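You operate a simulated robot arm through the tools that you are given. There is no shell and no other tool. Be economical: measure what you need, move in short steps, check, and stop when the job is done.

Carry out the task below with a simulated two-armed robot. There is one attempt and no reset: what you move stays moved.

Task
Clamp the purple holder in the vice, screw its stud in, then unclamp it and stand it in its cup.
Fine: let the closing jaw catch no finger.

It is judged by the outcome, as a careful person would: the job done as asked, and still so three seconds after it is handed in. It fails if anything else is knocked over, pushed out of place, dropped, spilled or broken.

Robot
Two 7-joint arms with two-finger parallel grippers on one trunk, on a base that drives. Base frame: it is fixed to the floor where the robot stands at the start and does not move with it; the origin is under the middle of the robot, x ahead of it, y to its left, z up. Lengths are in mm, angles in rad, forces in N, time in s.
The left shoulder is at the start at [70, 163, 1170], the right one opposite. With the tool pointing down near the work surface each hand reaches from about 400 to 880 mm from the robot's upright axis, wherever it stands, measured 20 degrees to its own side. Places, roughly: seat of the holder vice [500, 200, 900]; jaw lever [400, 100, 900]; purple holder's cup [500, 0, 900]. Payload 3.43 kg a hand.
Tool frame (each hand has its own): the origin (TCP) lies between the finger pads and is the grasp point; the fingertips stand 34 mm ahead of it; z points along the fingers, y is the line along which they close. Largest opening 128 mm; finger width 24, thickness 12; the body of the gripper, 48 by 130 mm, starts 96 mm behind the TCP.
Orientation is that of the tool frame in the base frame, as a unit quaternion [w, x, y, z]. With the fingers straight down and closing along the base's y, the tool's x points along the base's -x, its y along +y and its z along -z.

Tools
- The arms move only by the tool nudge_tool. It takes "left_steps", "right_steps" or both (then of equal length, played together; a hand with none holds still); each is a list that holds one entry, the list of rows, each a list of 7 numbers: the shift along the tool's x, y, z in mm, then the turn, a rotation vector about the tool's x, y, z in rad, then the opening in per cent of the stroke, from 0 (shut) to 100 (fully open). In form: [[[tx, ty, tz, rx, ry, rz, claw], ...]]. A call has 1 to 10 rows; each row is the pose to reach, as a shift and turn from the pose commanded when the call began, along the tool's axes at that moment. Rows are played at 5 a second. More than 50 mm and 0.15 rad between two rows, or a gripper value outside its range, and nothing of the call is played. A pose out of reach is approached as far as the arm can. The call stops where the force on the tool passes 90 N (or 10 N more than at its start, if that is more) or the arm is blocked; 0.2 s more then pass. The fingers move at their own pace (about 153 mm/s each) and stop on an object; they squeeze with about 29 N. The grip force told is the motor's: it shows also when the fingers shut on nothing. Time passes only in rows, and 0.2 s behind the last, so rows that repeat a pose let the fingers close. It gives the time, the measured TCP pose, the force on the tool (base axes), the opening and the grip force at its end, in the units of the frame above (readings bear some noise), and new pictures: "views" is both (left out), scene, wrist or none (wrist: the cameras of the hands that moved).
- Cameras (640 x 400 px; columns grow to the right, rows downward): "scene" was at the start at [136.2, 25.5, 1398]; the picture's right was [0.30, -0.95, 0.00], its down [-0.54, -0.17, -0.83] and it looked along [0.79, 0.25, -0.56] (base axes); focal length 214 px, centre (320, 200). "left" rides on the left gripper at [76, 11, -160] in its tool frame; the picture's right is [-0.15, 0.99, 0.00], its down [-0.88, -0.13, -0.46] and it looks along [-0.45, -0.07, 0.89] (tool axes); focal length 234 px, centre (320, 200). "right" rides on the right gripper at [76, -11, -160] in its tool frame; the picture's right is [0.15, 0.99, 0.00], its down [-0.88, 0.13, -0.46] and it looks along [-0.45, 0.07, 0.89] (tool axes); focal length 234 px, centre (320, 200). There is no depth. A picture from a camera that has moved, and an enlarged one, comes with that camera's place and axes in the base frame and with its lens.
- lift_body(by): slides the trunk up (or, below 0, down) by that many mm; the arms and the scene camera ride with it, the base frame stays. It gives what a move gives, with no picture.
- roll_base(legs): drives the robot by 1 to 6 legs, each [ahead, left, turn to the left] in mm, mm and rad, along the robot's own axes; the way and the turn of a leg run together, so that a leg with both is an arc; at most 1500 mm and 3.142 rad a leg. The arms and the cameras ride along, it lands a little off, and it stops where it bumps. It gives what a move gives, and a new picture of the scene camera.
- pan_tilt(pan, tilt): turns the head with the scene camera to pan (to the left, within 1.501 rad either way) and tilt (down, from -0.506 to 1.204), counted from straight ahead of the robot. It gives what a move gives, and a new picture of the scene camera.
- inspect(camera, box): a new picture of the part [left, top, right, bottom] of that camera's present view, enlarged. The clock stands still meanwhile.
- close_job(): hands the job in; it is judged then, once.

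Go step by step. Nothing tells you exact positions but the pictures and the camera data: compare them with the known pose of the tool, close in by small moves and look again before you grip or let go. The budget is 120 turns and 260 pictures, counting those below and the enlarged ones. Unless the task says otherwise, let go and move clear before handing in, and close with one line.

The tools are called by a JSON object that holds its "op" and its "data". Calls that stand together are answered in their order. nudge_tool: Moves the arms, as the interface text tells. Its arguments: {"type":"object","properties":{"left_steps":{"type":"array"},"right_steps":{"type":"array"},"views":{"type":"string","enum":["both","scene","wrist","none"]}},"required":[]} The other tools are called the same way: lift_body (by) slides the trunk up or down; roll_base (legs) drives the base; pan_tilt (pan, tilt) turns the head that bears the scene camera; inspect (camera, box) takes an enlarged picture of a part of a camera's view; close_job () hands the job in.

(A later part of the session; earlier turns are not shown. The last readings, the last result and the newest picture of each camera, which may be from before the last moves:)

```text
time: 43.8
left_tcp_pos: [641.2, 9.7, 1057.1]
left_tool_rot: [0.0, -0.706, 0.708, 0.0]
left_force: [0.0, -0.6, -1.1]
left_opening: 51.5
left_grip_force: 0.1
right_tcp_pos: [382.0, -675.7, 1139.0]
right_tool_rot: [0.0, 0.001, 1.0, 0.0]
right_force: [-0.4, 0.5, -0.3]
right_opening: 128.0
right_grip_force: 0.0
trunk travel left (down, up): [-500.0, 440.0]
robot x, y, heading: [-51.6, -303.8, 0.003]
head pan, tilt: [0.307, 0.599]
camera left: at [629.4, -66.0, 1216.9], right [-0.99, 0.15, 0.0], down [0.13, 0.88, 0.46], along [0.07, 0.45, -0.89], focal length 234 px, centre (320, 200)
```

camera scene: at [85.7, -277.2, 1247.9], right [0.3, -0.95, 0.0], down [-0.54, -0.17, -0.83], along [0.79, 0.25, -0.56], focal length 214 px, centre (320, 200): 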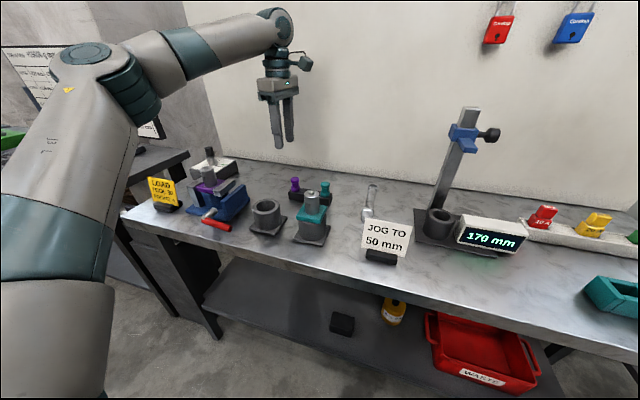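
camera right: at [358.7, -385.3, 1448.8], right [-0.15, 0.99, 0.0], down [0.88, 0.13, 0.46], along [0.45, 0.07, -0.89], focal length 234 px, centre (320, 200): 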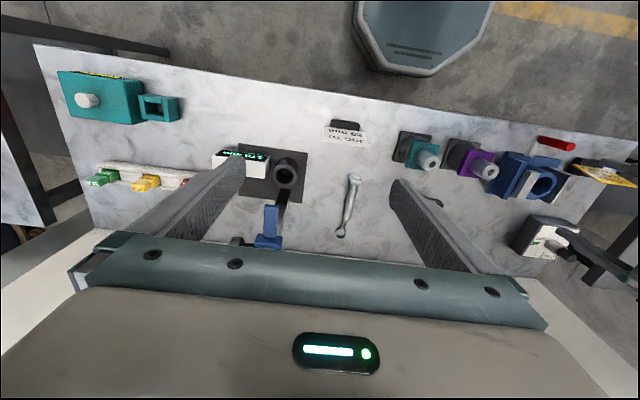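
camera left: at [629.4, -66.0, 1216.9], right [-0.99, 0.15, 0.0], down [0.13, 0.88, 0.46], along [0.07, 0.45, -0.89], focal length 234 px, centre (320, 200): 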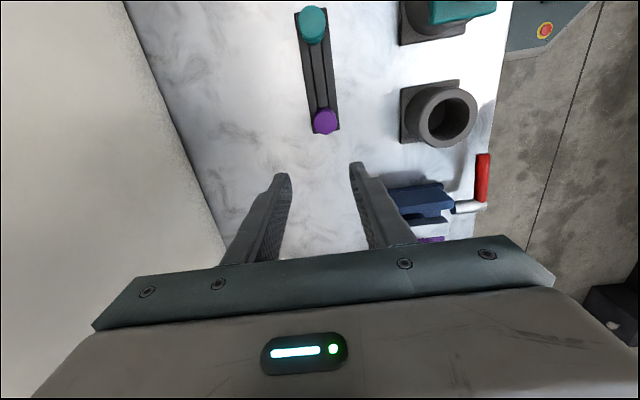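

{"op": "nudge_tool", "data": {"left_steps": [[[15, 5, 20, 0, 0, 0, 40], [30, 11, 40, 0, 0, 0, 40]]], "views": "wrist"}}

{"op": "inspect", "data": {"camera": "left", "box": [250, 80, 410, 200]}}

{"op": "inspect", "data": {"camera": "scene", "box": [260, 130, 360, 230]}}

```text
time: 44.4
left_tcp_pos: [629.7, -21.1, 1018.4]
left_tool_rot: [0.0, -0.705, 0.709, -0.001]
left_force: [0.5, -0.1, 0.3]
left_opening: 51.2
left_grip_force: 0.1
right_tcp_pos: [383.0, -675.2, 1139.9]
right_tool_rot: [0.0, 0.001, 1.0, 0.0]
right_force: [0.7, 0.4, -0.2]
right_opening: 128.0
right_grip_force: 0.1
trunk travel left (down, up): [-500.0, 440.0]
robot x, y, heading: [-53.4, -299.4, 0.0]
head pan, tilt: [0.307, 0.599]
camera left: at [617.3, -96.1, 1178.1], right [-0.99, 0.15, 0.0], down [0.13, 0.88, 0.46], along [0.07, 0.45, -0.89], focal length 234 px, centre (320, 200)
```

left: 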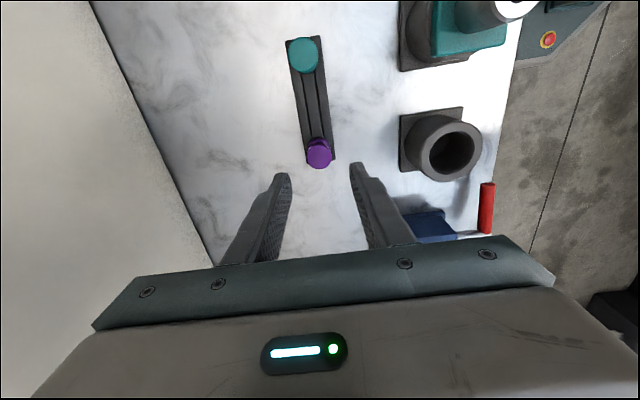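

```text
3.33 times, centred on (330, 140) of left
camera zoom: at [617.3, -96.1, 1178.1], right [-0.99, 0.15, 0.0], down [0.13, 0.88, 0.46], along [0.07, 0.45, -0.89], focal length 781 px, centre (287, 400)
```

zoom: 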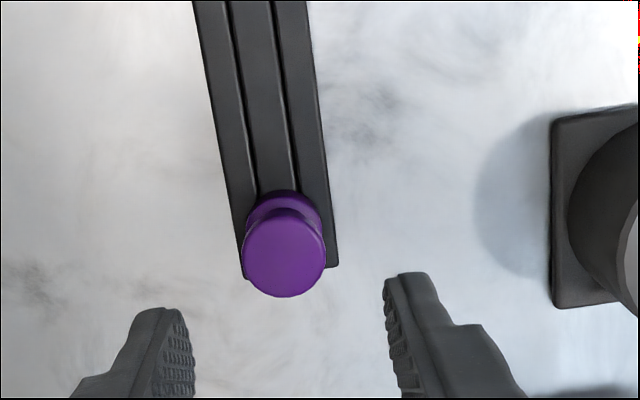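

```text
4.00 times, centred on (310, 180) of scene
camera zoom: at [85.0, -277.0, 1248.0], right [0.3, -0.95, 0.0], down [-0.54, -0.17, -0.83], along [0.79, 0.25, -0.56], focal length 858 px, centre (360, 280)
```

zoom: 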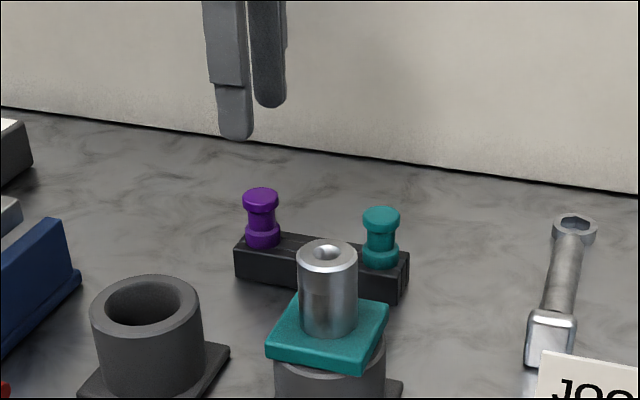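

Stud head top is at about (631, −21, 922). Descending to TCP z≈926 with a small x correction.

{"op": "nudge_tool", "data": {"left_steps": [[[0, -1.5, 35, 0, 0, 0, 40], [0, -1.5, 65, 0, 0, 0, 40], [0, -1.5, 92, 0, 0, 0, 40], [0, -1.5, 92, 0, 0, 0, 40]]], "views": "wrist"}}

{"op": "inspect", "data": {"camera": "left", "box": [250, 120, 410, 240]}}

{"op": "inspect", "data": {"camera": "scene", "box": [260, 130, 340, 210]}}

```text
time: 45.4
left_tcp_pos: [628.4, -20.5, 928.5]
left_tool_rot: [0.001, -0.706, 0.709, 0.001]
left_force: [-0.3, 0.3, 0.2]
left_opening: 51.2
left_grip_force: 0.0
right_tcp_pos: [382.0, -676.5, 1139.5]
right_tool_rot: [0.0, 0.001, 1.0, -0.001]
right_force: [0.1, 0.4, -0.3]
right_opening: 128.1
right_grip_force: 0.1
trunk travel left (down, up): [-500.0, 440.0]
robot x, y, heading: [-50.2, -301.1, -0.007]
head pan, tilt: [0.307, 0.599]
camera left: at [617.5, -95.8, 1087.1], right [-0.99, 0.15, 0.0], down [0.13, 0.88, 0.46], along [0.07, 0.45, -0.89], focal length 234 px, centre (320, 200)
```

left: 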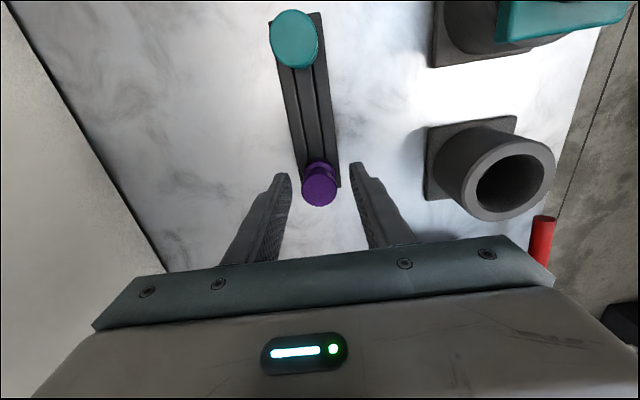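

```text
3.33 times, centred on (330, 180) of left
camera zoom: at [617.5, -95.8, 1087.1], right [-0.99, 0.15, 0.0], down [0.13, 0.88, 0.46], along [0.07, 0.45, -0.89], focal length 781 px, centre (287, 267)
```

zoom: 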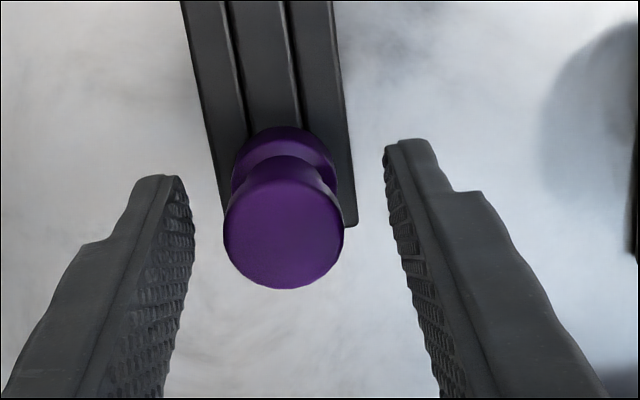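

```text
5.00 times, centred on (300, 170) of scene
camera zoom: at [84.4, -277.0, 1248.0], right [0.3, -0.95, 0.0], down [-0.54, -0.17, -0.83], along [0.79, 0.25, -0.56], focal length 1072 px, centre (420, 350)
```

zoom: 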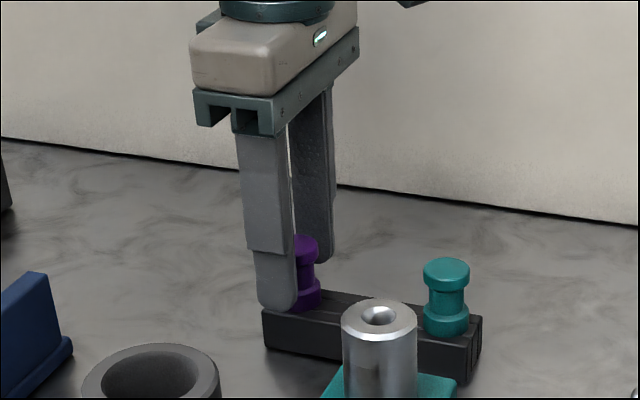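

{"op": "nudge_tool", "data": {"left_steps": [[[0, -1, 0, 0, 0, 0, 30], [0, -1, 0, 0, 0, 0, 10], [0, -1, 0, 0, 0, 0, 5], [0, -1, 0, 0, 0, 0, 5]]], "views": "none"}}

{"op": "nudge_tool", "data": {"left_steps": [[[0, 0, -10, 0, 0, 0, 5], [0, 0, -40, 0, 0, 0, 5], [0, 0, -80, 0, 0, 0, 5], [0, 0, -120, 0, 0, 0, 5]]], "views": "wrist"}}

{"op": "inspect", "data": {"camera": "scene", "box": [240, 90, 340, 210]}}

```text
time: 46.4
left_tcp_pos: [631.2, -20.2, 928.1]
left_tool_rot: [0.001, -0.705, 0.709, -0.001]
left_force: [-0.2, 0.2, -0.7]
left_opening: 27.8
left_grip_force: 28.7
right_tcp_pos: [383.0, -674.7, 1139.3]
right_tool_rot: [0.001, 0.001, 1.0, 0.0]
right_force: [0.4, 0.6, 0.6]
right_opening: 128.3
right_grip_force: 0.1
trunk travel left (down, up): [-500.0, 440.0]
robot x, y, heading: [-53.3, -300.3, -0.0]
head pan, tilt: [0.307, 0.599]
```

```text
time: 47.4
left_tcp_pos: [631.3, -19.7, 1045.9]
left_tool_rot: [0.0, -0.705, 0.709, -0.001]
left_force: [0.4, 0.3, -1.2]
left_opening: 27.6
left_grip_force: 29.0
right_tcp_pos: [382.4, -676.4, 1140.3]
right_tool_rot: [0.0, 0.0, 1.0, 0.0]
right_force: [1.0, -0.3, 0.8]
right_opening: 128.1
right_grip_force: 0.0
trunk travel left (down, up): [-500.0, 440.0]
robot x, y, heading: [-48.1, -299.5, -0.0]
head pan, tilt: [0.307, 0.599]
camera left: at [620.2, -95.1, 1205.4], right [-0.99, 0.15, 0.0], down [0.13, 0.88, 0.45], along [0.07, 0.45, -0.89], focal length 234 px, centre (320, 200)
```

left: 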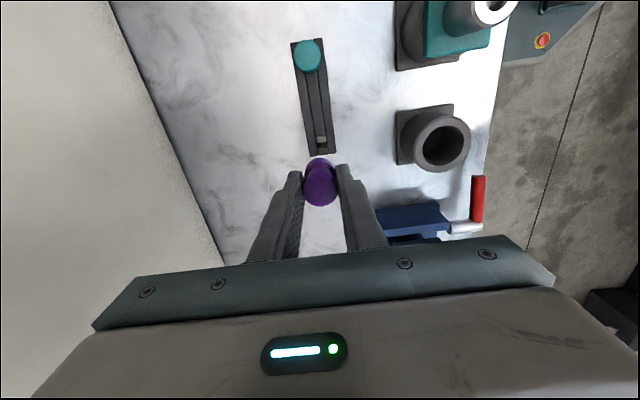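

```text
3.33 times, centred on (290, 150) of scene
camera zoom: at [85.1, -276.8, 1247.9], right [0.3, -0.95, 0.0], down [-0.54, -0.17, -0.83], along [0.79, 0.25, -0.56], focal length 715 px, centre (420, 367)
```

zoom: 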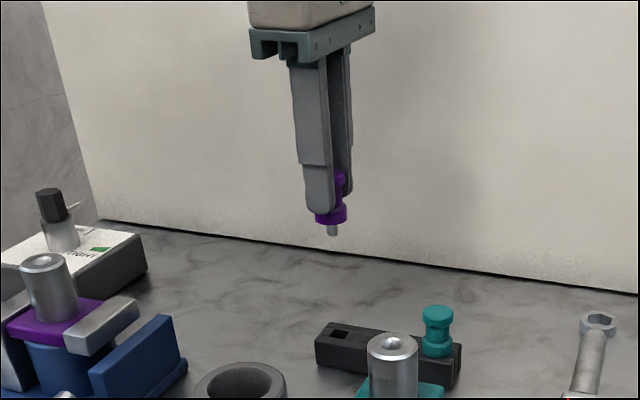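

The stud is in hand (collar and threaded tip below the fingers). Carrying it above the clamped holder, with trajectory height kept clear.

{"op": "nudge_tool", "data": {"left_steps": [[[0, 0, -30, 0, 0, 0, 5], [-40, 24, -30, 0, 0, 0, 5], [-80, 48, -30, 0, 0, 0, 5], [-120, 72, -30, 0, 0, 0, 5], [-160, 96, -30, 0, 0, 0, 5], [-190, 112, -30, 0, 0, 0, 5], [-206, 123, -30, 0, 0, 0, 5]]], "views": "both"}}

{"op": "inspect", "data": {"camera": "left", "box": [260, 100, 380, 240]}}

{"op": "inspect", "data": {"camera": "scene", "box": [165, 110, 265, 210]}}

```text
time: 49.0
left_tcp_pos: [508.4, 186.5, 1076.2]
left_tool_rot: [0.0, -0.706, 0.709, -0.001]
left_force: [-0.5, 0.2, -0.6]
left_opening: 27.6
left_grip_force: 28.4
left hand out of reach, approached as far as the arm can: row 1
right_tcp_pos: [380.9, -675.3, 1139.6]
right_tool_rot: [0.0, 0.001, 1.0, -0.001]
right_force: [0.1, -0.5, -0.5]
right_opening: 127.9
right_grip_force: 0.0
trunk travel left (down, up): [-500.0, 440.0]
robot x, y, heading: [-52.9, -302.9, -0.006]
head pan, tilt: [0.307, 0.599]
camera scene: at [84.1, -276.4, 1248.0], right [0.3, -0.95, 0.0], down [-0.54, -0.17, -0.83], along [0.79, 0.25, -0.56], focal length 214 px, centre (320, 200)
camera left: at [496.6, 111.0, 1234.4], right [-0.99, 0.15, 0.0], down [0.13, 0.88, 0.46], along [0.07, 0.45, -0.89], focal length 234 px, centre (320, 200)
```

scene: 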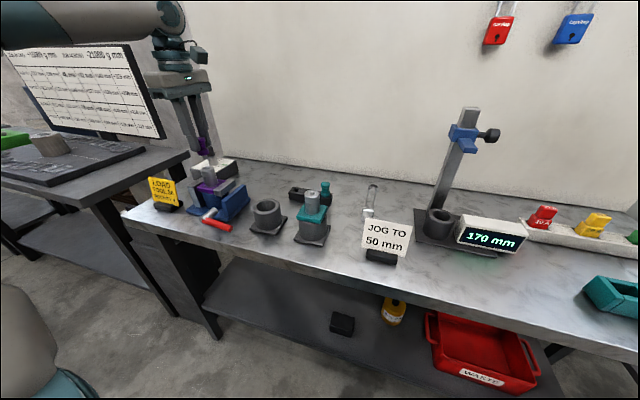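
left: 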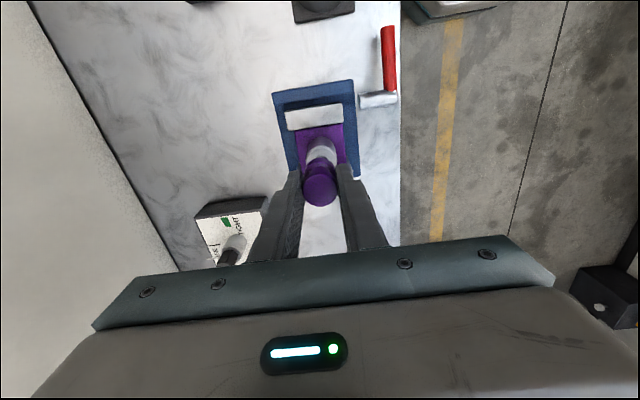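

```text
2.86 times, centred on (320, 170) of left
camera zoom: at [496.6, 111.0, 1234.4], right [-0.99, 0.15, 0.0], down [0.13, 0.88, 0.46], along [0.07, 0.45, -0.89], focal length 669 px, centre (320, 286)
```

zoom: 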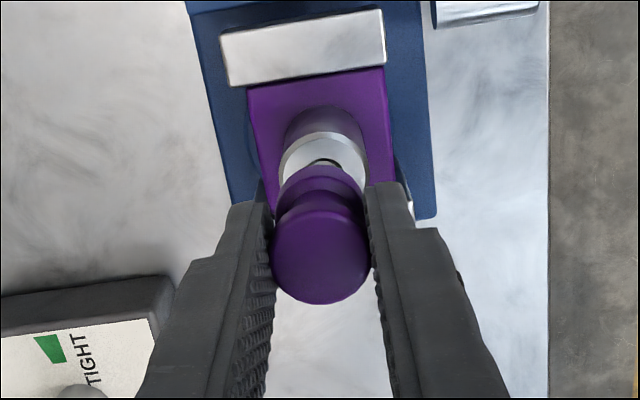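

```text
4.00 times, centred on (215, 160) of scene
camera zoom: at [84.1, -276.4, 1248.0], right [0.3, -0.95, 0.0], down [-0.54, -0.17, -0.83], along [0.79, 0.25, -0.56], focal length 858 px, centre (740, 360)
```

zoom: 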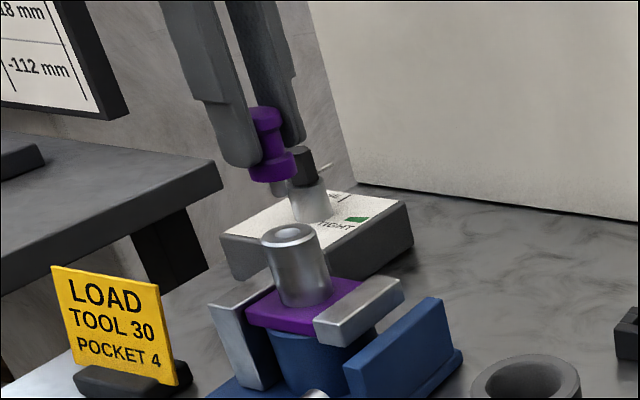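

The hole lies ~8 mm toward +y from the hand (the holder slid in the pads while seating). Correcting and re-checking before lowering.

{"op": "nudge_tool", "data": {"left_steps": [[[-5, 0.5, 0, 0, 0, 0, 5], [-9, 1, 8, 0, 0, 0, 5]]], "views": "wrist"}}

{"op": "inspect", "data": {"camera": "left", "box": [280, 120, 360, 200]}}

{"op": "inspect", "data": {"camera": "scene", "box": [185, 120, 245, 180]}}

```text
time: 49.6
left_tcp_pos: [509.8, 194.0, 1066.3]
left_tool_rot: [0.0, -0.705, 0.709, 0.0]
left_force: [-1.2, -0.3, -0.4]
left_opening: 27.6
left_grip_force: 28.9
right_tcp_pos: [381.9, -676.4, 1139.5]
right_tool_rot: [0.001, 0.0, 1.0, 0.0]
right_force: [0.2, -0.3, -0.2]
right_opening: 128.1
right_grip_force: 0.1
trunk travel left (down, up): [-500.0, 440.0]
robot x, y, heading: [-50.7, -300.1, 0.0]
head pan, tilt: [0.307, 0.599]
camera left: at [496.7, 119.7, 1226.5], right [-0.99, 0.15, 0.0], down [0.13, 0.88, 0.46], along [0.07, 0.45, -0.89], focal length 234 px, centre (320, 200)
```

left: 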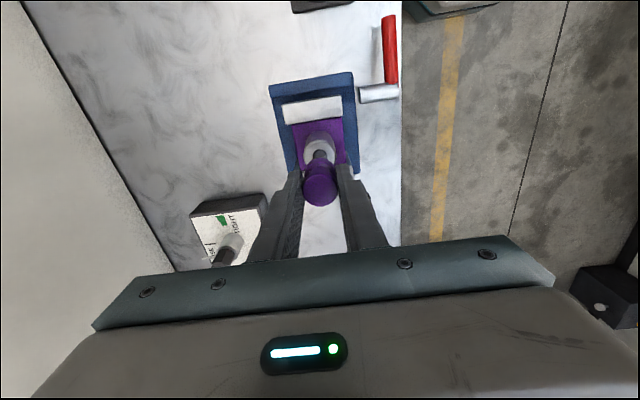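

```text
5.00 times, centred on (320, 160) of left
camera zoom: at [496.7, 119.7, 1226.5], right [-0.99, 0.15, 0.0], down [0.13, 0.88, 0.46], along [0.07, 0.45, -0.89], focal length 1171 px, centre (320, 400)
```

zoom: 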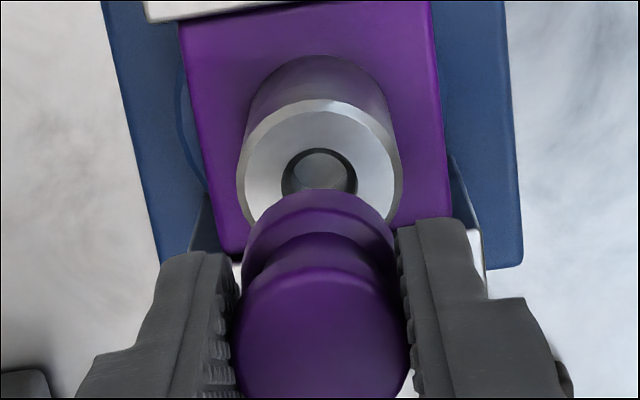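

```text
6.67 times, centred on (215, 150) of scene
camera zoom: at [85.0, -276.6, 1247.9], right [0.3, -0.95, 0.0], down [-0.54, -0.17, -0.83], along [0.79, 0.25, -0.56], focal length 1430 px, centre (1020, 533)
```

zoom: 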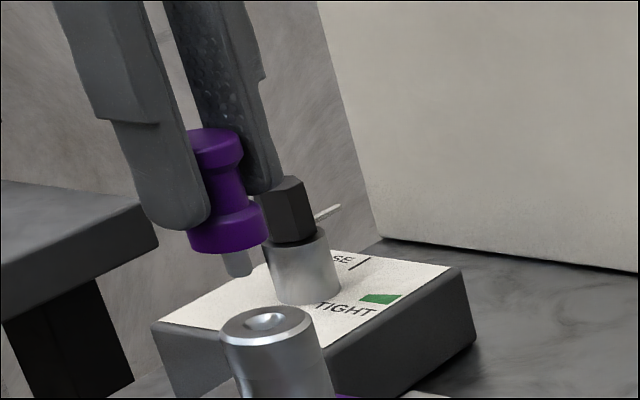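

Alignment is near. Small correction, then lower until the thread tip is just above the hole for another check.

{"op": "nudge_tool", "data": {"left_steps": [[[1.5, -0.8, 8, 0, 0, 0, 5], [1.5, -0.8, 19, 0, 0, 0, 5]]], "views": "wrist"}}

{"op": "inspect", "data": {"camera": "left", "box": [280, 120, 360, 200]}}

{"op": "inspect", "data": {"camera": "scene", "box": [190, 140, 240, 190]}}

```text
time: 50.2
left_tcp_pos: [509.2, 193.3, 1049.3]
left_tool_rot: [0.0, -0.706, 0.709, -0.001]
left_force: [0.2, -0.1, -1.0]
left_opening: 27.5
left_grip_force: 28.4
right_tcp_pos: [381.3, -676.3, 1139.2]
right_tool_rot: [0.001, 0.001, 1.0, 0.0]
right_force: [-0.4, 0.3, 0.2]
right_opening: 128.1
right_grip_force: 0.1
trunk travel left (down, up): [-500.0, 440.0]
robot x, y, heading: [-51.5, -299.9, 0.0]
head pan, tilt: [0.307, 0.599]
camera left: at [497.5, 118.3, 1208.2], right [-0.99, 0.15, 0.0], down [0.13, 0.88, 0.46], along [0.07, 0.45, -0.89], focal length 234 px, centre (320, 200)
```

left: 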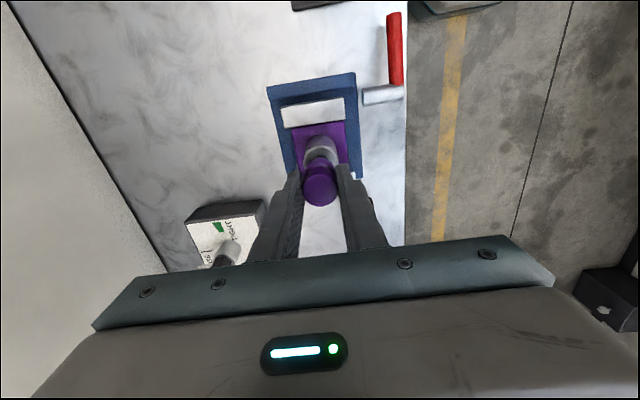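

```text
5.00 times, centred on (320, 160) of left
camera zoom: at [497.5, 118.3, 1208.2], right [-0.99, 0.15, 0.0], down [0.13, 0.88, 0.46], along [0.07, 0.45, -0.89], focal length 1171 px, centre (320, 400)
```

zoom: 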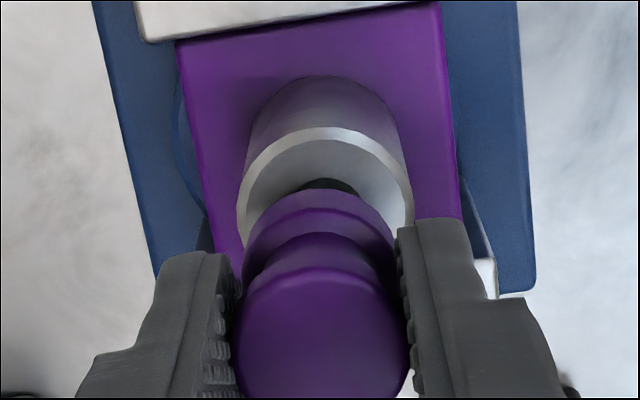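

```text
8.00 times, centred on (215, 165) of scene
camera zoom: at [84.9, -276.6, 1248.0], right [0.3, -0.95, 0.0], down [-0.54, -0.17, -0.83], along [0.79, 0.25, -0.56], focal length 1716 px, centre (1160, 480)
```

zoom: 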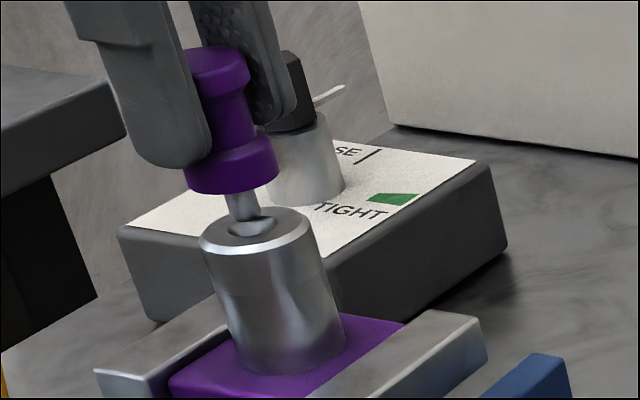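

{"op": "nudge_tool", "data": {"left_steps": [[[0.7, 0, 3, 0, 0, 0, 5], [0.7, 0, 6, 0, 0, 0, 5], [0.7, 0, 8, 0, 0, 0, 5]]], "views": "none"}}

{"op": "inspect", "data": {"camera": "scene", "box": [190, 140, 240, 190]}}

```text
time: 51.0
left_tcp_pos: [509.3, 191.8, 1044.4]
left_tool_rot: [0.002, -0.705, 0.709, -0.001]
left_force: [1.7, 3.5, 15.4]
left_opening: 27.6
left_grip_force: 29.5
right_tcp_pos: [383.1, -676.2, 1140.0]
right_tool_rot: [0.0, 0.001, 1.0, 0.001]
right_force: [0.2, 0.0, 0.1]
right_opening: 128.2
right_grip_force: 0.0
trunk travel left (down, up): [-500.0, 440.0]
robot x, y, heading: [-52.1, -301.8, 0.002]
head pan, tilt: [0.307, 0.599]
```

```text
8.00 times, centred on (215, 165) of scene
camera zoom: at [83.6, -277.8, 1248.4], right [0.3, -0.95, 0.0], down [-0.54, -0.17, -0.83], along [0.79, 0.25, -0.56], focal length 1716 px, centre (1160, 480)
```

zoom: 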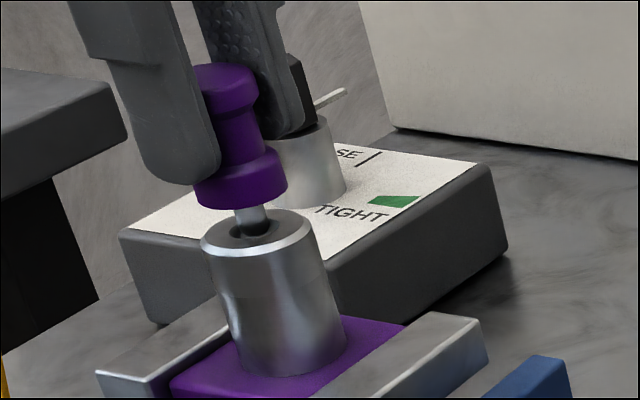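

The tip sits in the hole mouth with ~15 N. Starting to screw clockwise (seen from above) with light down pressure.

{"op": "nudge_tool", "data": {"left_steps": [[[-0.5, 0, 0, 0, 0, 0.15, 5], [-0.5, 0, 0, 0, 0, 0.3, 5], [-0.5, 0, 0, 0, 0, 0.45, 5], [-0.5, 0, 0.3, 0, 0, 0.6, 5], [-0.5, 0, 0.6, 0, 0, 0.75, 5], [-0.5, 0, 0.9, 0, 0, 0.9, 5], [-0.5, 0, 1.2, 0, 0, 1.05, 5], [-0.5, 0, 1.5, 0, 0, 1.2, 5], [-0.5, 0, 1.8, 0, 0, 1.35, 5], [-0.5, 0, 2, 0, 0, 1.5, 5]]], "views": "none"}}

{"op": "inspect", "data": {"camera": "scene", "box": [190, 140, 240, 190]}}

```text
time: 53.2
left_tcp_pos: [508.9, 193.0, 1039.2]
left_tool_rot: [0.0, -0.031, 1.0, 0.0]
left_force: [-2.2, -5.0, -0.5]
left_opening: 27.7
left_grip_force: 29.3
right_tcp_pos: [381.4, -677.2, 1139.5]
right_tool_rot: [0.0, 0.0, 1.0, 0.002]
right_force: [0.5, -0.1, 0.1]
right_opening: 127.9
right_grip_force: 0.0
trunk travel left (down, up): [-500.0, 440.0]
robot x, y, heading: [-49.7, -302.1, -0.001]
head pan, tilt: [0.307, 0.599]
```

```text
8.00 times, centred on (215, 165) of scene
camera zoom: at [84.4, -277.5, 1248.0], right [0.3, -0.95, 0.0], down [-0.54, -0.17, -0.83], along [0.79, 0.25, -0.56], focal length 1716 px, centre (1160, 480)
```

zoom: 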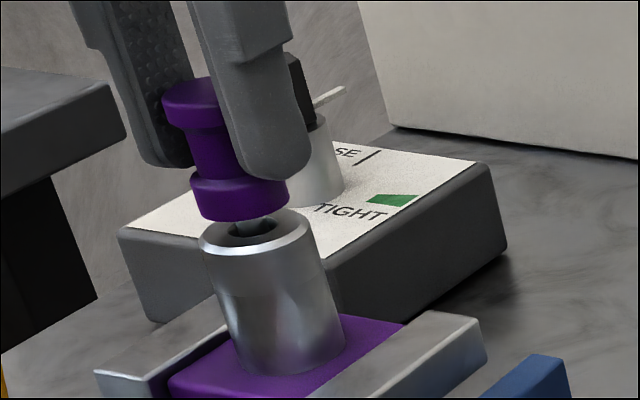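

{"op": "nudge_tool", "data": {"left_steps": [[[0, 0, 1.5, 0, 0, 0.15, 5], [0, 0, 2, 0, 0, 0.3, 5], [0, 0, 2.3, 0, 0, 0.45, 5], [0, 0, 2.6, 0, 0, 0.6, 5], [0, 0, 2.9, 0, 0, 0.75, 5], [0, 0, 3.2, 0, 0, 0.9, 5], [0, 0, 3.5, 0, 0, 1.05, 5], [0, 0, 3.8, 0, 0, 1.2, 5], [0, 0, 4, 0, 0, 1.35, 5], [0, 0, 4, 0, 0, 1.5, 5]]], "views": "none"}}

{"op": "inspect", "data": {"camera": "scene", "box": [190, 140, 240, 190]}}

```text
time: 55.4
left_tcp_pos: [508.8, 192.2, 1035.6]
left_tool_rot: [-0.001, 0.658, 0.753, 0.0]
left_force: [-8.1, -8.6, -1.2]
left_opening: 27.6
left_grip_force: 29.0
right_tcp_pos: [381.6, -676.9, 1139.3]
right_tool_rot: [0.001, 0.0, 1.0, 0.001]
right_force: [0.0, 0.0, 0.0]
right_opening: 128.0
right_grip_force: 0.1
trunk travel left (down, up): [-500.0, 440.0]
robot x, y, heading: [-52.3, -302.9, -0.003]
head pan, tilt: [0.307, 0.599]
```

```text
8.00 times, centred on (215, 165) of scene
camera zoom: at [83.7, -278.0, 1248.1], right [0.3, -0.95, 0.0], down [-0.54, -0.17, -0.83], along [0.79, 0.25, -0.56], focal length 1716 px, centre (1160, 480)
```

zoom: 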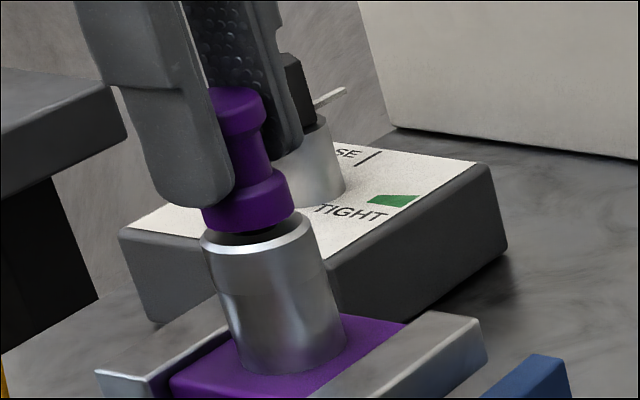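

{"op": "nudge_tool", "data": {"left_steps": [[[0, 0, 1.5, 0, 0, 0, 5], [0, 0, 3, 0, 0, 0, 5]]], "views": "none"}}

```text
time: 56.0
left_tcp_pos: [507.7, 192.1, 1034.1]
left_tool_rot: [0.001, 0.657, 0.754, 0.001]
left_force: [-5.9, -8.2, 7.6]
left_opening: 27.6
left_grip_force: 29.4
right_tcp_pos: [380.5, -677.0, 1140.3]
right_tool_rot: [0.0, 0.001, 1.0, 0.001]
right_force: [0.0, -0.6, 0.3]
right_opening: 128.1
right_grip_force: 0.1
trunk travel left (down, up): [-500.0, 440.0]
robot x, y, heading: [-50.6, -301.8, -0.003]
head pan, tilt: [0.307, 0.599]
```

It resists straight pushing, so the thread is engaged. I'll keep turning as far as the wrist allows.

{"op": "nudge_tool", "data": {"left_steps": [[[0, 0, 0, 0, 0, 0.15, 5], [0, 0, 0.3, 0, 0, 0.3, 5], [0, 0, 0.6, 0, 0, 0.45, 5], [0, 0, 0.9, 0, 0, 0.6, 5], [0, 0, 1.2, 0, 0, 0.75, 5], [0, 0, 1.5, 0, 0, 0.9, 5]]], "views": "wrist"}}

{"op": "inspect", "data": {"camera": "scene", "box": [190, 140, 240, 190]}}

```text
time: 57.4
left_tcp_pos: [509.4, 192.6, 1032.0]
left_tool_rot: [0.0, 0.92, 0.392, 0.002]
left_force: [0.5, -0.7, 21.4]
left_opening: 27.7
left_grip_force: 29.2
right_tcp_pos: [379.9, -677.2, 1140.0]
right_tool_rot: [0.001, 0.0, 1.0, 0.001]
right_force: [-0.1, -0.1, 1.1]
right_opening: 127.9
right_grip_force: 0.1
trunk travel left (down, up): [-500.0, 440.0]
robot x, y, heading: [-49.5, -303.7, -0.003]
head pan, tilt: [0.307, 0.599]
camera left: at [568.5, 238.6, 1192.5], right [0.61, -0.79, 0.0], down [-0.71, -0.55, 0.45], along [-0.36, -0.28, -0.89], focal length 234 px, centre (320, 200)
```

left: 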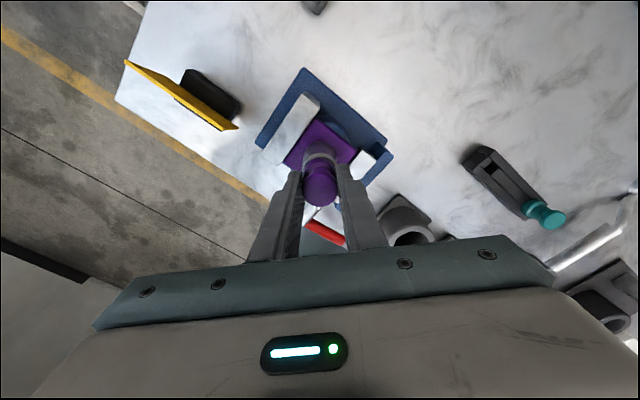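

```text
8.00 times, centred on (215, 165) of scene
camera zoom: at [82.9, -278.5, 1248.4], right [0.3, -0.95, 0.0], down [-0.54, -0.17, -0.83], along [0.79, 0.25, -0.56], focal length 1716 px, centre (1160, 480)
```

zoom: 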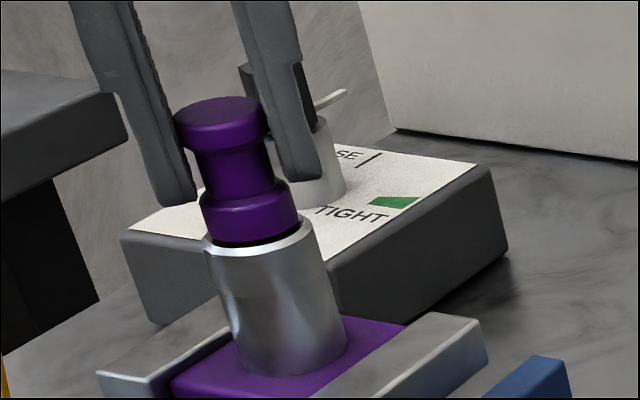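

{"op": "nudge_tool", "data": {"left_steps": [[[0, 0, 0, 0, 0, 0.15, 5], [0, 0, 0, 0, 0, 0.3, 5], [0, 0, 0, 0, 0, 0.45, 5]]], "views": "none"}}

{"op": "inspect", "data": {"camera": "scene", "box": [195, 145, 235, 185]}}

```text
time: 58.2
left_tcp_pos: [508.8, 193.0, 1032.6]
left_tool_rot: [0.0, 0.984, 0.176, 0.002]
left_force: [2.5, 2.3, 24.9]
left_opening: 27.6
left_grip_force: 29.5
right_tcp_pos: [379.9, -676.2, 1139.7]
right_tool_rot: [0.001, 0.001, 1.0, 0.001]
right_force: [0.5, 0.3, -0.8]
right_opening: 127.8
right_grip_force: 0.1
trunk travel left (down, up): [-500.0, 440.0]
robot x, y, heading: [-48.4, -301.6, -0.004]
head pan, tilt: [0.307, 0.599]
```

```text
10.00 times, centred on (215, 165) of scene
camera zoom: at [82.9, -278.5, 1248.3], right [0.3, -0.95, 0.0], down [-0.54, -0.17, -0.83], along [0.79, 0.25, -0.56], focal length 2145 px, centre (1370, 550)
```

zoom: 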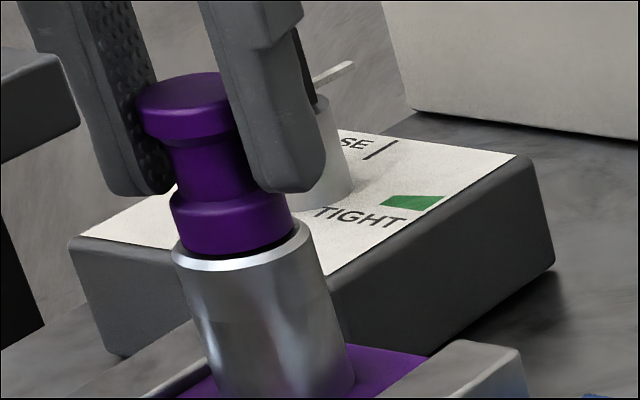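

The collar is nearly at the tube's rim. I'll open, wind the wrist back, re-grip and give another tightening stroke to confirm it's fully home.

{"op": "nudge_tool", "data": {"left_steps": [[[0, 0, -3, 0, 0, 0, 5], [0, 0, -3, 0, 0, 0, 40], [0, 0, -3, 0, 0, 0, 40], [0, 0, -3, 0, 0, -0.15, 40], [0, 0, -3, 0, 0, -0.3, 40], [0, 0, -3, 0, 0, -0.45, 40], [0, 0, -3, 0, 0, -0.6, 40], [0, 0, -3, 0, 0, -0.75, 40], [0, 0, -3, 0, 0, -0.9, 40], [0, 0, -3, 0, 0, -1.05, 40]]], "views": "none"}}

{"op": "nudge_tool", "data": {"left_steps": [[[0, 0, 0, 0, 0, -0.15, 40], [0, 0, 0, 0, 0, -0.3, 40], [0, 0, 0, 0, 0, -0.45, 40], [0, 0, 0, 0, 0, -0.6, 40], [0, 0, 0, 0, 0, -0.75, 40], [0, 0, 0, 0, 0, -0.9, 40], [0, 0, 0, 0, 0, -1.05, 40], [0, 0, 0, 0, 0, -1.2, 40], [0, 0, 0, 0, 0, -1.35, 40], [0, 0, 0, 0, 0, -1.5, 40]]], "views": "none"}}

{"op": "nudge_tool", "data": {"left_steps": [[[0, 0, 0, 0, 0, -0.15, 40], [0, 0, 0, 0, 0, -0.3, 40], [0, 0, 0, 0, 0, -0.45, 40], [0, 0, 0, 0, 0, -0.6, 40], [0, 0, 0, 0, 0, -0.75, 40], [0, 0, 0, 0, 0, -0.9, 40], [0, 0, 0, 0, 0, -1.05, 40], [0, 0, 0, 0, 0, -1.2, 40], [0, 0, 0, 0, 0, -1.35, 40], [0, 0, 0, 0, 0, -1.5, 40]]], "views": "wrist"}}

{"op": "inspect", "data": {"camera": "scene", "box": [195, 145, 235, 185]}}

{"op": "inspect", "data": {"camera": "left", "box": [270, 110, 370, 230]}}

```text
time: 60.4
left_tcp_pos: [509.4, 194.4, 1033.2]
left_tool_rot: [0.0, 0.761, 0.649, 0.0]
left_force: [0.2, -0.8, 0.2]
left_opening: 51.2
left_grip_force: 0.0
right_tcp_pos: [381.5, -675.5, 1138.8]
right_tool_rot: [-0.001, 0.001, 1.0, 0.0]
right_force: [0.0, -0.1, -0.2]
right_opening: 127.9
right_grip_force: 0.0
trunk travel left (down, up): [-500.0, 440.0]
robot x, y, heading: [-52.8, -300.5, 0.002]
head pan, tilt: [0.307, 0.599]
```

```text
time: 62.6
left_tcp_pos: [510.0, 193.6, 1032.2]
left_tool_rot: [0.0, 0.114, 0.993, -0.001]
left_force: [-0.8, -0.9, -0.7]
left_opening: 51.0
left_grip_force: 0.1
right_tcp_pos: [381.5, -675.2, 1139.5]
right_tool_rot: [0.0, 0.001, 1.0, 0.0]
right_force: [0.4, 0.3, 0.0]
right_opening: 128.0
right_grip_force: 0.2
trunk travel left (down, up): [-500.0, 440.0]
robot x, y, heading: [-54.2, -303.0, 0.001]
head pan, tilt: [0.307, 0.599]
```

```text
time: 64.8
left_tcp_pos: [509.8, 194.1, 1034.2]
left_tool_rot: [0.0, -0.593, 0.805, 0.0]
left_force: [0.0, -0.7, 0.8]
left_opening: 50.9
left_grip_force: 0.0
right_tcp_pos: [383.3, -675.8, 1139.2]
right_tool_rot: [0.0, 0.001, 1.0, 0.001]
right_force: [-0.1, -0.1, -0.4]
right_opening: 127.8
right_grip_force: 0.1
trunk travel left (down, up): [-500.0, 440.0]
robot x, y, heading: [-47.1, -300.6, -0.0]
head pan, tilt: [0.307, 0.599]
camera left: at [475.8, 124.5, 1192.8], right [-0.9, 0.43, 0.0], down [0.39, 0.8, 0.46], along [0.2, 0.41, -0.89], focal length 234 px, centre (320, 200)
```

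left: 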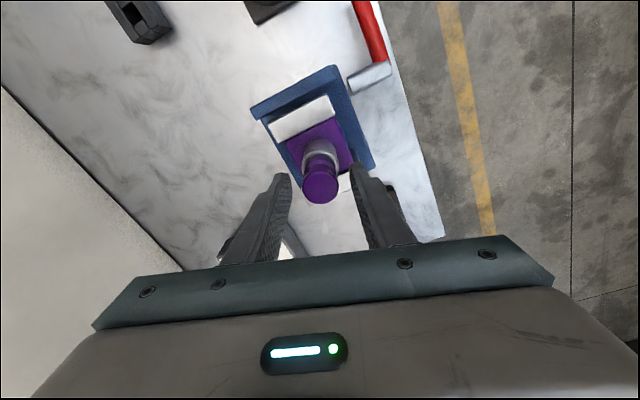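

```text
10.00 times, centred on (215, 165) of scene
camera zoom: at [84.7, -276.9, 1248.0], right [0.3, -0.95, 0.0], down [-0.54, -0.17, -0.83], along [0.79, 0.25, -0.56], focal length 2145 px, centre (1370, 550)
```

zoom: 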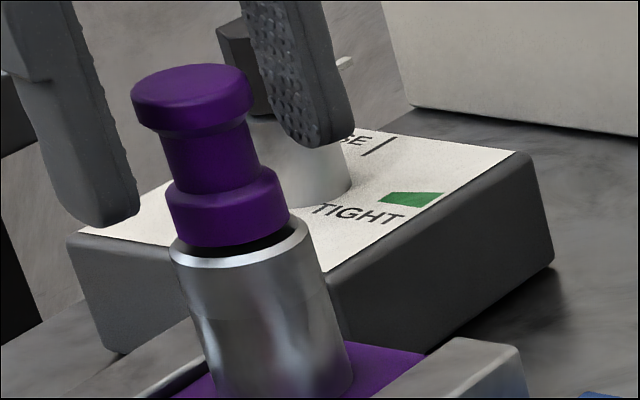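

```text
3.33 times, centred on (320, 170) of left
camera zoom: at [475.8, 124.5, 1192.8], right [-0.9, 0.43, 0.0], down [0.39, 0.8, 0.46], along [0.2, 0.41, -0.89], focal length 781 px, centre (320, 300)
```

zoom: 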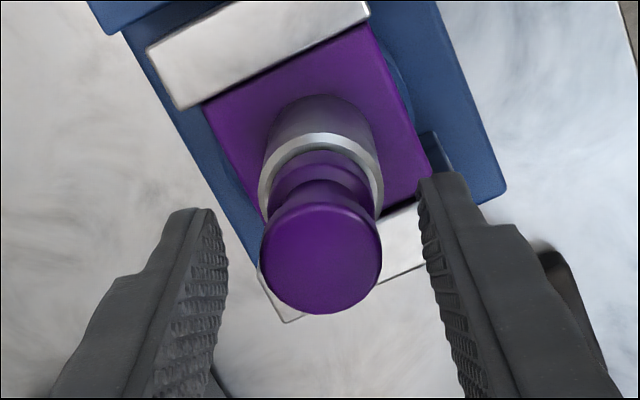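

Not fully home yet: a few mm gap remains. Re-gripping and turning further with light downward push.

{"op": "nudge_tool", "data": {"left_steps": [[[0, 0, 0, 0, 0, 0, 20], [0, 0, 0, 0, 0, 0, 5], [0, 0, 0, 0, 0, 0, 5], [0, 0, 0, 0, 0, 0, 5]]], "views": "none"}}

{"op": "nudge_tool", "data": {"left_steps": [[[0, 0, 1, 0, 0, 0.15, 5], [0, 0, 1.5, 0, 0, 0.3, 5], [0, 0, 1.8, 0, 0, 0.45, 5], [0, 0, 2.1, 0, 0, 0.6, 5], [0, 0, 2.4, 0, 0, 0.75, 5], [0, 0, 2.7, 0, 0, 0.9, 5], [0, 0, 3, 0, 0, 1.05, 5], [0, 0, 3.3, 0, 0, 1.2, 5], [0, 0, 3.6, 0, 0, 1.35, 5], [0, 0, 4, 0, 0, 1.5, 5]]], "views": "none"}}

{"op": "inspect", "data": {"camera": "scene", "box": [195, 145, 235, 185]}}

```text
time: 65.8
left_tcp_pos: [509.5, 192.7, 1033.8]
left_tool_rot: [0.001, -0.592, 0.806, -0.001]
left_force: [-3.3, 0.6, -0.1]
left_opening: 27.5
left_grip_force: 28.6
right_tcp_pos: [382.3, -675.5, 1139.2]
right_tool_rot: [0.0, 0.001, 1.0, 0.0]
right_force: [0.2, -0.3, 0.7]
right_opening: 127.9
right_grip_force: 0.1
trunk travel left (down, up): [-500.0, 440.0]
robot x, y, heading: [-53.1, -300.9, -0.001]
head pan, tilt: [0.307, 0.599]
```

```text
time: 68.0
left_tcp_pos: [509.1, 191.2, 1031.7]
left_tool_rot: [0.002, 0.118, 0.993, 0.001]
left_force: [8.3, -3.4, 18.8]
left_opening: 27.4
left_grip_force: 29.0
right_tcp_pos: [381.7, -678.1, 1139.0]
right_tool_rot: [0.0, 0.001, 1.0, 0.001]
right_force: [-0.6, -0.2, 0.1]
right_opening: 128.1
right_grip_force: 0.1
trunk travel left (down, up): [-500.0, 440.0]
robot x, y, heading: [-50.1, -300.9, -0.004]
head pan, tilt: [0.307, 0.599]
```

```text
10.00 times, centred on (215, 165) of scene
camera zoom: at [84.3, -278.9, 1248.2], right [0.3, -0.95, 0.0], down [-0.54, -0.17, -0.83], along [0.79, 0.25, -0.56], focal length 2145 px, centre (1370, 550)
```

zoom: 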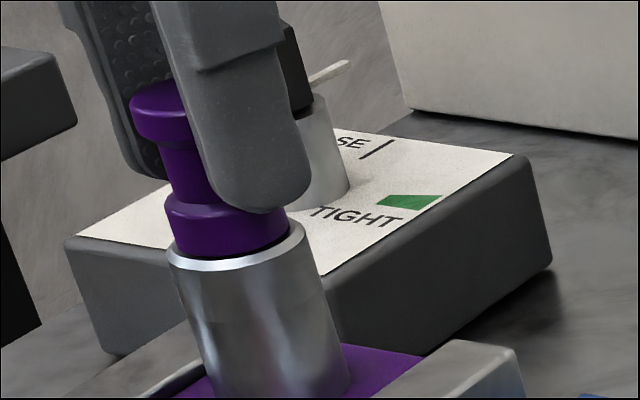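

{"op": "nudge_tool", "data": {"left_steps": [[[0, 0, 0, 0, 0, 0.15, 5], [0, 0, 0, 0, 0, 0.3, 5], [0, 0, 0, 0, 0, 0.45, 5], [0, 0, 0, 0, 0, 0.6, 5], [0, 0, 0, 0, 0, 0.75, 5], [0, 0, 0.2, 0, 0, 0.9, 5], [0, 0, 0.4, 0, 0, 1.05, 5], [0, 0, 0.6, 0, 0, 1.2, 5], [0, 0, 0.8, 0, 0, 1.35, 5], [0, 0, 1, 0, 0, 1.5, 5]]], "views": "none"}}

{"op": "nudge_tool", "data": {"left_steps": [[[0, 0, 0, 0, 0, 0.15, 5], [0, 0, 0, 0, 0, 0.3, 5], [0, 0, 0, 0, 0, 0.45, 5], [0, 0, 0, 0, 0, 0.6, 5], [0, 0, 0, 0, 0, 0.75, 5], [0, 0, 0, 0, 0, 0.9, 5], [0, 0, 0, 0, 0, 1.05, 5]]], "views": "none"}}

{"op": "inspect", "data": {"camera": "scene", "box": [195, 145, 235, 185]}}

```text
time: 70.2
left_tcp_pos: [507.0, 189.8, 1031.3]
left_tool_rot: [0.0, 0.764, 0.646, 0.0]
left_force: [-1.6, -16.6, 11.5]
left_opening: 27.4
left_grip_force: 28.9
right_tcp_pos: [382.3, -678.4, 1138.7]
right_tool_rot: [0.001, 0.001, 1.0, 0.003]
right_force: [-0.4, -0.4, -0.4]
right_opening: 128.1
right_grip_force: 0.0
trunk travel left (down, up): [-500.0, 440.0]
robot x, y, heading: [-52.9, -301.0, -0.003]
head pan, tilt: [0.307, 0.599]
```

```text
time: 71.8
left_tcp_pos: [507.6, 191.6, 1030.2]
left_tool_rot: [-0.001, 0.984, 0.176, 0.002]
left_force: [-7.0, -14.0, 8.3]
left_opening: 27.4
left_grip_force: 29.1
right_tcp_pos: [380.4, -677.3, 1139.7]
right_tool_rot: [0.0, 0.001, 1.0, 0.002]
right_force: [-0.2, -0.2, 0.2]
right_opening: 127.9
right_grip_force: 0.0
trunk travel left (down, up): [-500.0, 440.0]
robot x, y, heading: [-51.1, -298.8, -0.001]
head pan, tilt: [0.307, 0.599]
```

```text
10.00 times, centred on (215, 165) of scene
camera zoom: at [83.0, -279.6, 1248.3], right [0.3, -0.95, 0.0], down [-0.54, -0.17, -0.83], along [0.79, 0.25, -0.56], focal length 2145 px, centre (1370, 550)
```

zoom: 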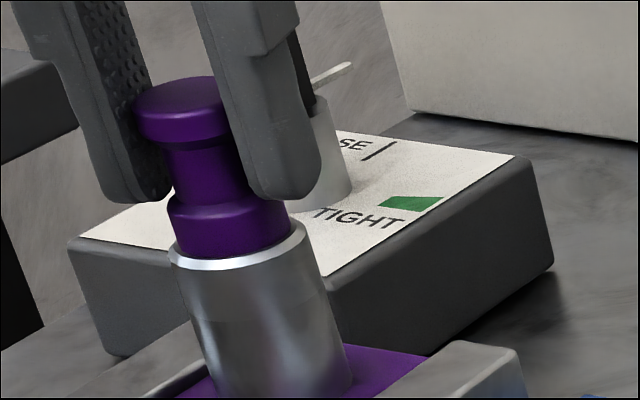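

It's still going in (now ~1–2 mm gap). One more stroke.

{"op": "nudge_tool", "data": {"left_steps": [[[0, 0, -1, 0, 0, 0, 5], [0, 0, -1, 0, 0, 0, 40], [0, 0, -1, 0, 0, 0, 40], [0, 0, -1, 0, 0, -0.15, 40], [0, 0, -1, 0, 0, -0.3, 40], [0, 0, -1, 0, 0, -0.45, 40], [0, 0, -1, 0, 0, -0.6, 40], [0, 0, -1, 0, 0, -0.75, 40], [0, 0, -1, 0, 0, -0.9, 40], [0, 0, -1, 0, 0, -1.05, 40]]], "views": "none"}}

{"op": "nudge_tool", "data": {"left_steps": [[[0, 0, 0, 0, 0, -0.15, 40], [0, 0, 0, 0, 0, -0.3, 40], [0, 0, 0, 0, 0, -0.45, 40], [0, 0, 0, 0, 0, -0.6, 40], [0, 0, 0, 0, 0, -0.75, 40], [0, 0, 0, 0, 0, -0.9, 40], [0, 0, 0, 0, 0, -1.05, 40], [0, 0, 0, 0, 0, -1.2, 40], [0, 0, 0, 0, 0, -1.35, 40], [0, 0, 0, 0, 0, -1.5, 40]]], "views": "none"}}

{"op": "nudge_tool", "data": {"left_steps": [[[0, 0, 0, 0, 0, -0.15, 40], [0, 0, 0, 0, 0, -0.3, 40], [0, 0, 0, 0, 0, -0.45, 40], [0, 0, 0, 0, 0, -0.6, 40], [0, 0, 0, 0, 0, -0.75, 40], [0, 0, 0, 0, 0, -0.9, 40], [0, 0, 0, 0, 0, -1.05, 40], [0, 0, 0, 0, 0, -1.2, 40], [0, 0, 0, 0, 0, -1.35, 40], [0, 0, 0, 0, 0, -1.5, 40]]], "views": "none"}}

{"op": "inspect", "data": {"camera": "scene", "box": [195, 145, 235, 185]}}

{"op": "inspect", "data": {"camera": "left", "box": [270, 110, 370, 230]}}

```text
time: 74.0
left_tcp_pos: [508.1, 193.9, 1029.3]
left_tool_rot: [0.001, 0.761, 0.649, 0.001]
left_force: [0.4, 0.0, 0.7]
left_opening: 51.2
left_grip_force: 0.2
right_tcp_pos: [382.3, -676.6, 1139.7]
right_tool_rot: [0.001, 0.001, 1.0, 0.0]
right_force: [0.1, -0.5, 0.5]
right_opening: 127.9
right_grip_force: 0.0
trunk travel left (down, up): [-500.0, 440.0]
robot x, y, heading: [-49.7, -302.9, -0.005]
head pan, tilt: [0.307, 0.599]
```

```text
time: 76.2
left_tcp_pos: [509.8, 193.2, 1029.7]
left_tool_rot: [0.0, 0.114, 0.993, 0.0]
left_force: [-0.1, -0.2, -0.5]
left_opening: 51.3
left_grip_force: 0.0
right_tcp_pos: [381.9, -675.7, 1139.0]
right_tool_rot: [-0.001, 0.001, 1.0, 0.0]
right_force: [-0.4, 0.2, 0.5]
right_opening: 128.4
right_grip_force: 0.1
trunk travel left (down, up): [-500.0, 440.0]
robot x, y, heading: [-48.0, -305.6, 0.002]
head pan, tilt: [0.307, 0.599]
```

```text
time: 78.4
left_tcp_pos: [510.3, 193.6, 1030.0]
left_tool_rot: [0.0, -0.592, 0.806, 0.001]
left_force: [-0.6, -0.3, 0.1]
left_opening: 50.8
left_grip_force: 0.1
right_tcp_pos: [382.2, -675.3, 1139.5]
right_tool_rot: [0.001, 0.001, 1.0, 0.0]
right_force: [0.1, 0.0, 0.9]
right_opening: 128.1
right_grip_force: 0.1
trunk travel left (down, up): [-500.0, 440.0]
robot x, y, heading: [-55.0, -305.1, 0.0]
head pan, tilt: [0.307, 0.599]
```

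```text
10.00 times, centred on (215, 165) of scene
camera zoom: at [84.7, -277.0, 1248.0], right [0.3, -0.95, 0.0], down [-0.54, -0.17, -0.83], along [0.79, 0.25, -0.56], focal length 2145 px, centre (1370, 550)
```

zoom: 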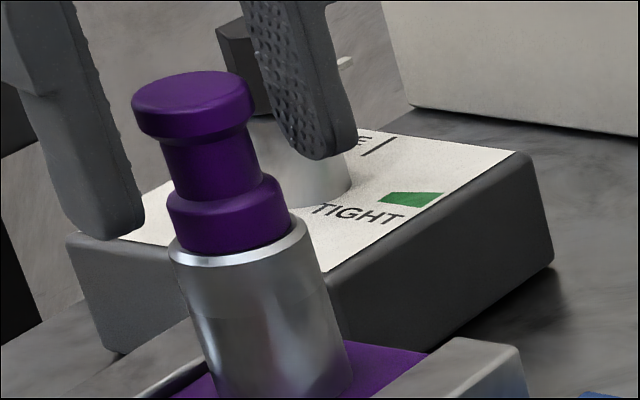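

```text
3.33 times, centred on (320, 170) of left
camera zoom: at [476.4, 124.9, 1188.8], right [-0.9, 0.43, 0.0], down [0.39, 0.8, 0.46], along [0.2, 0.41, -0.89], focal length 781 px, centre (320, 300)
```

zoom: 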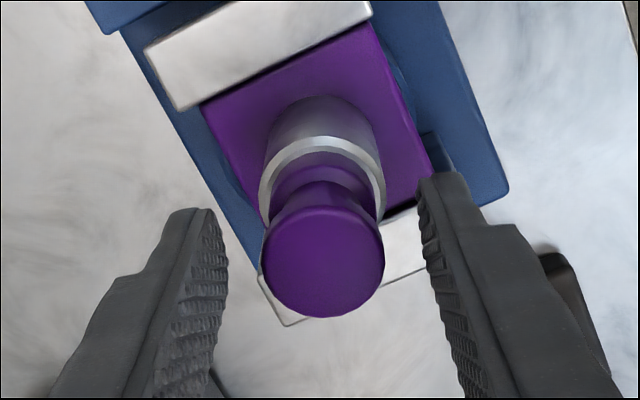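

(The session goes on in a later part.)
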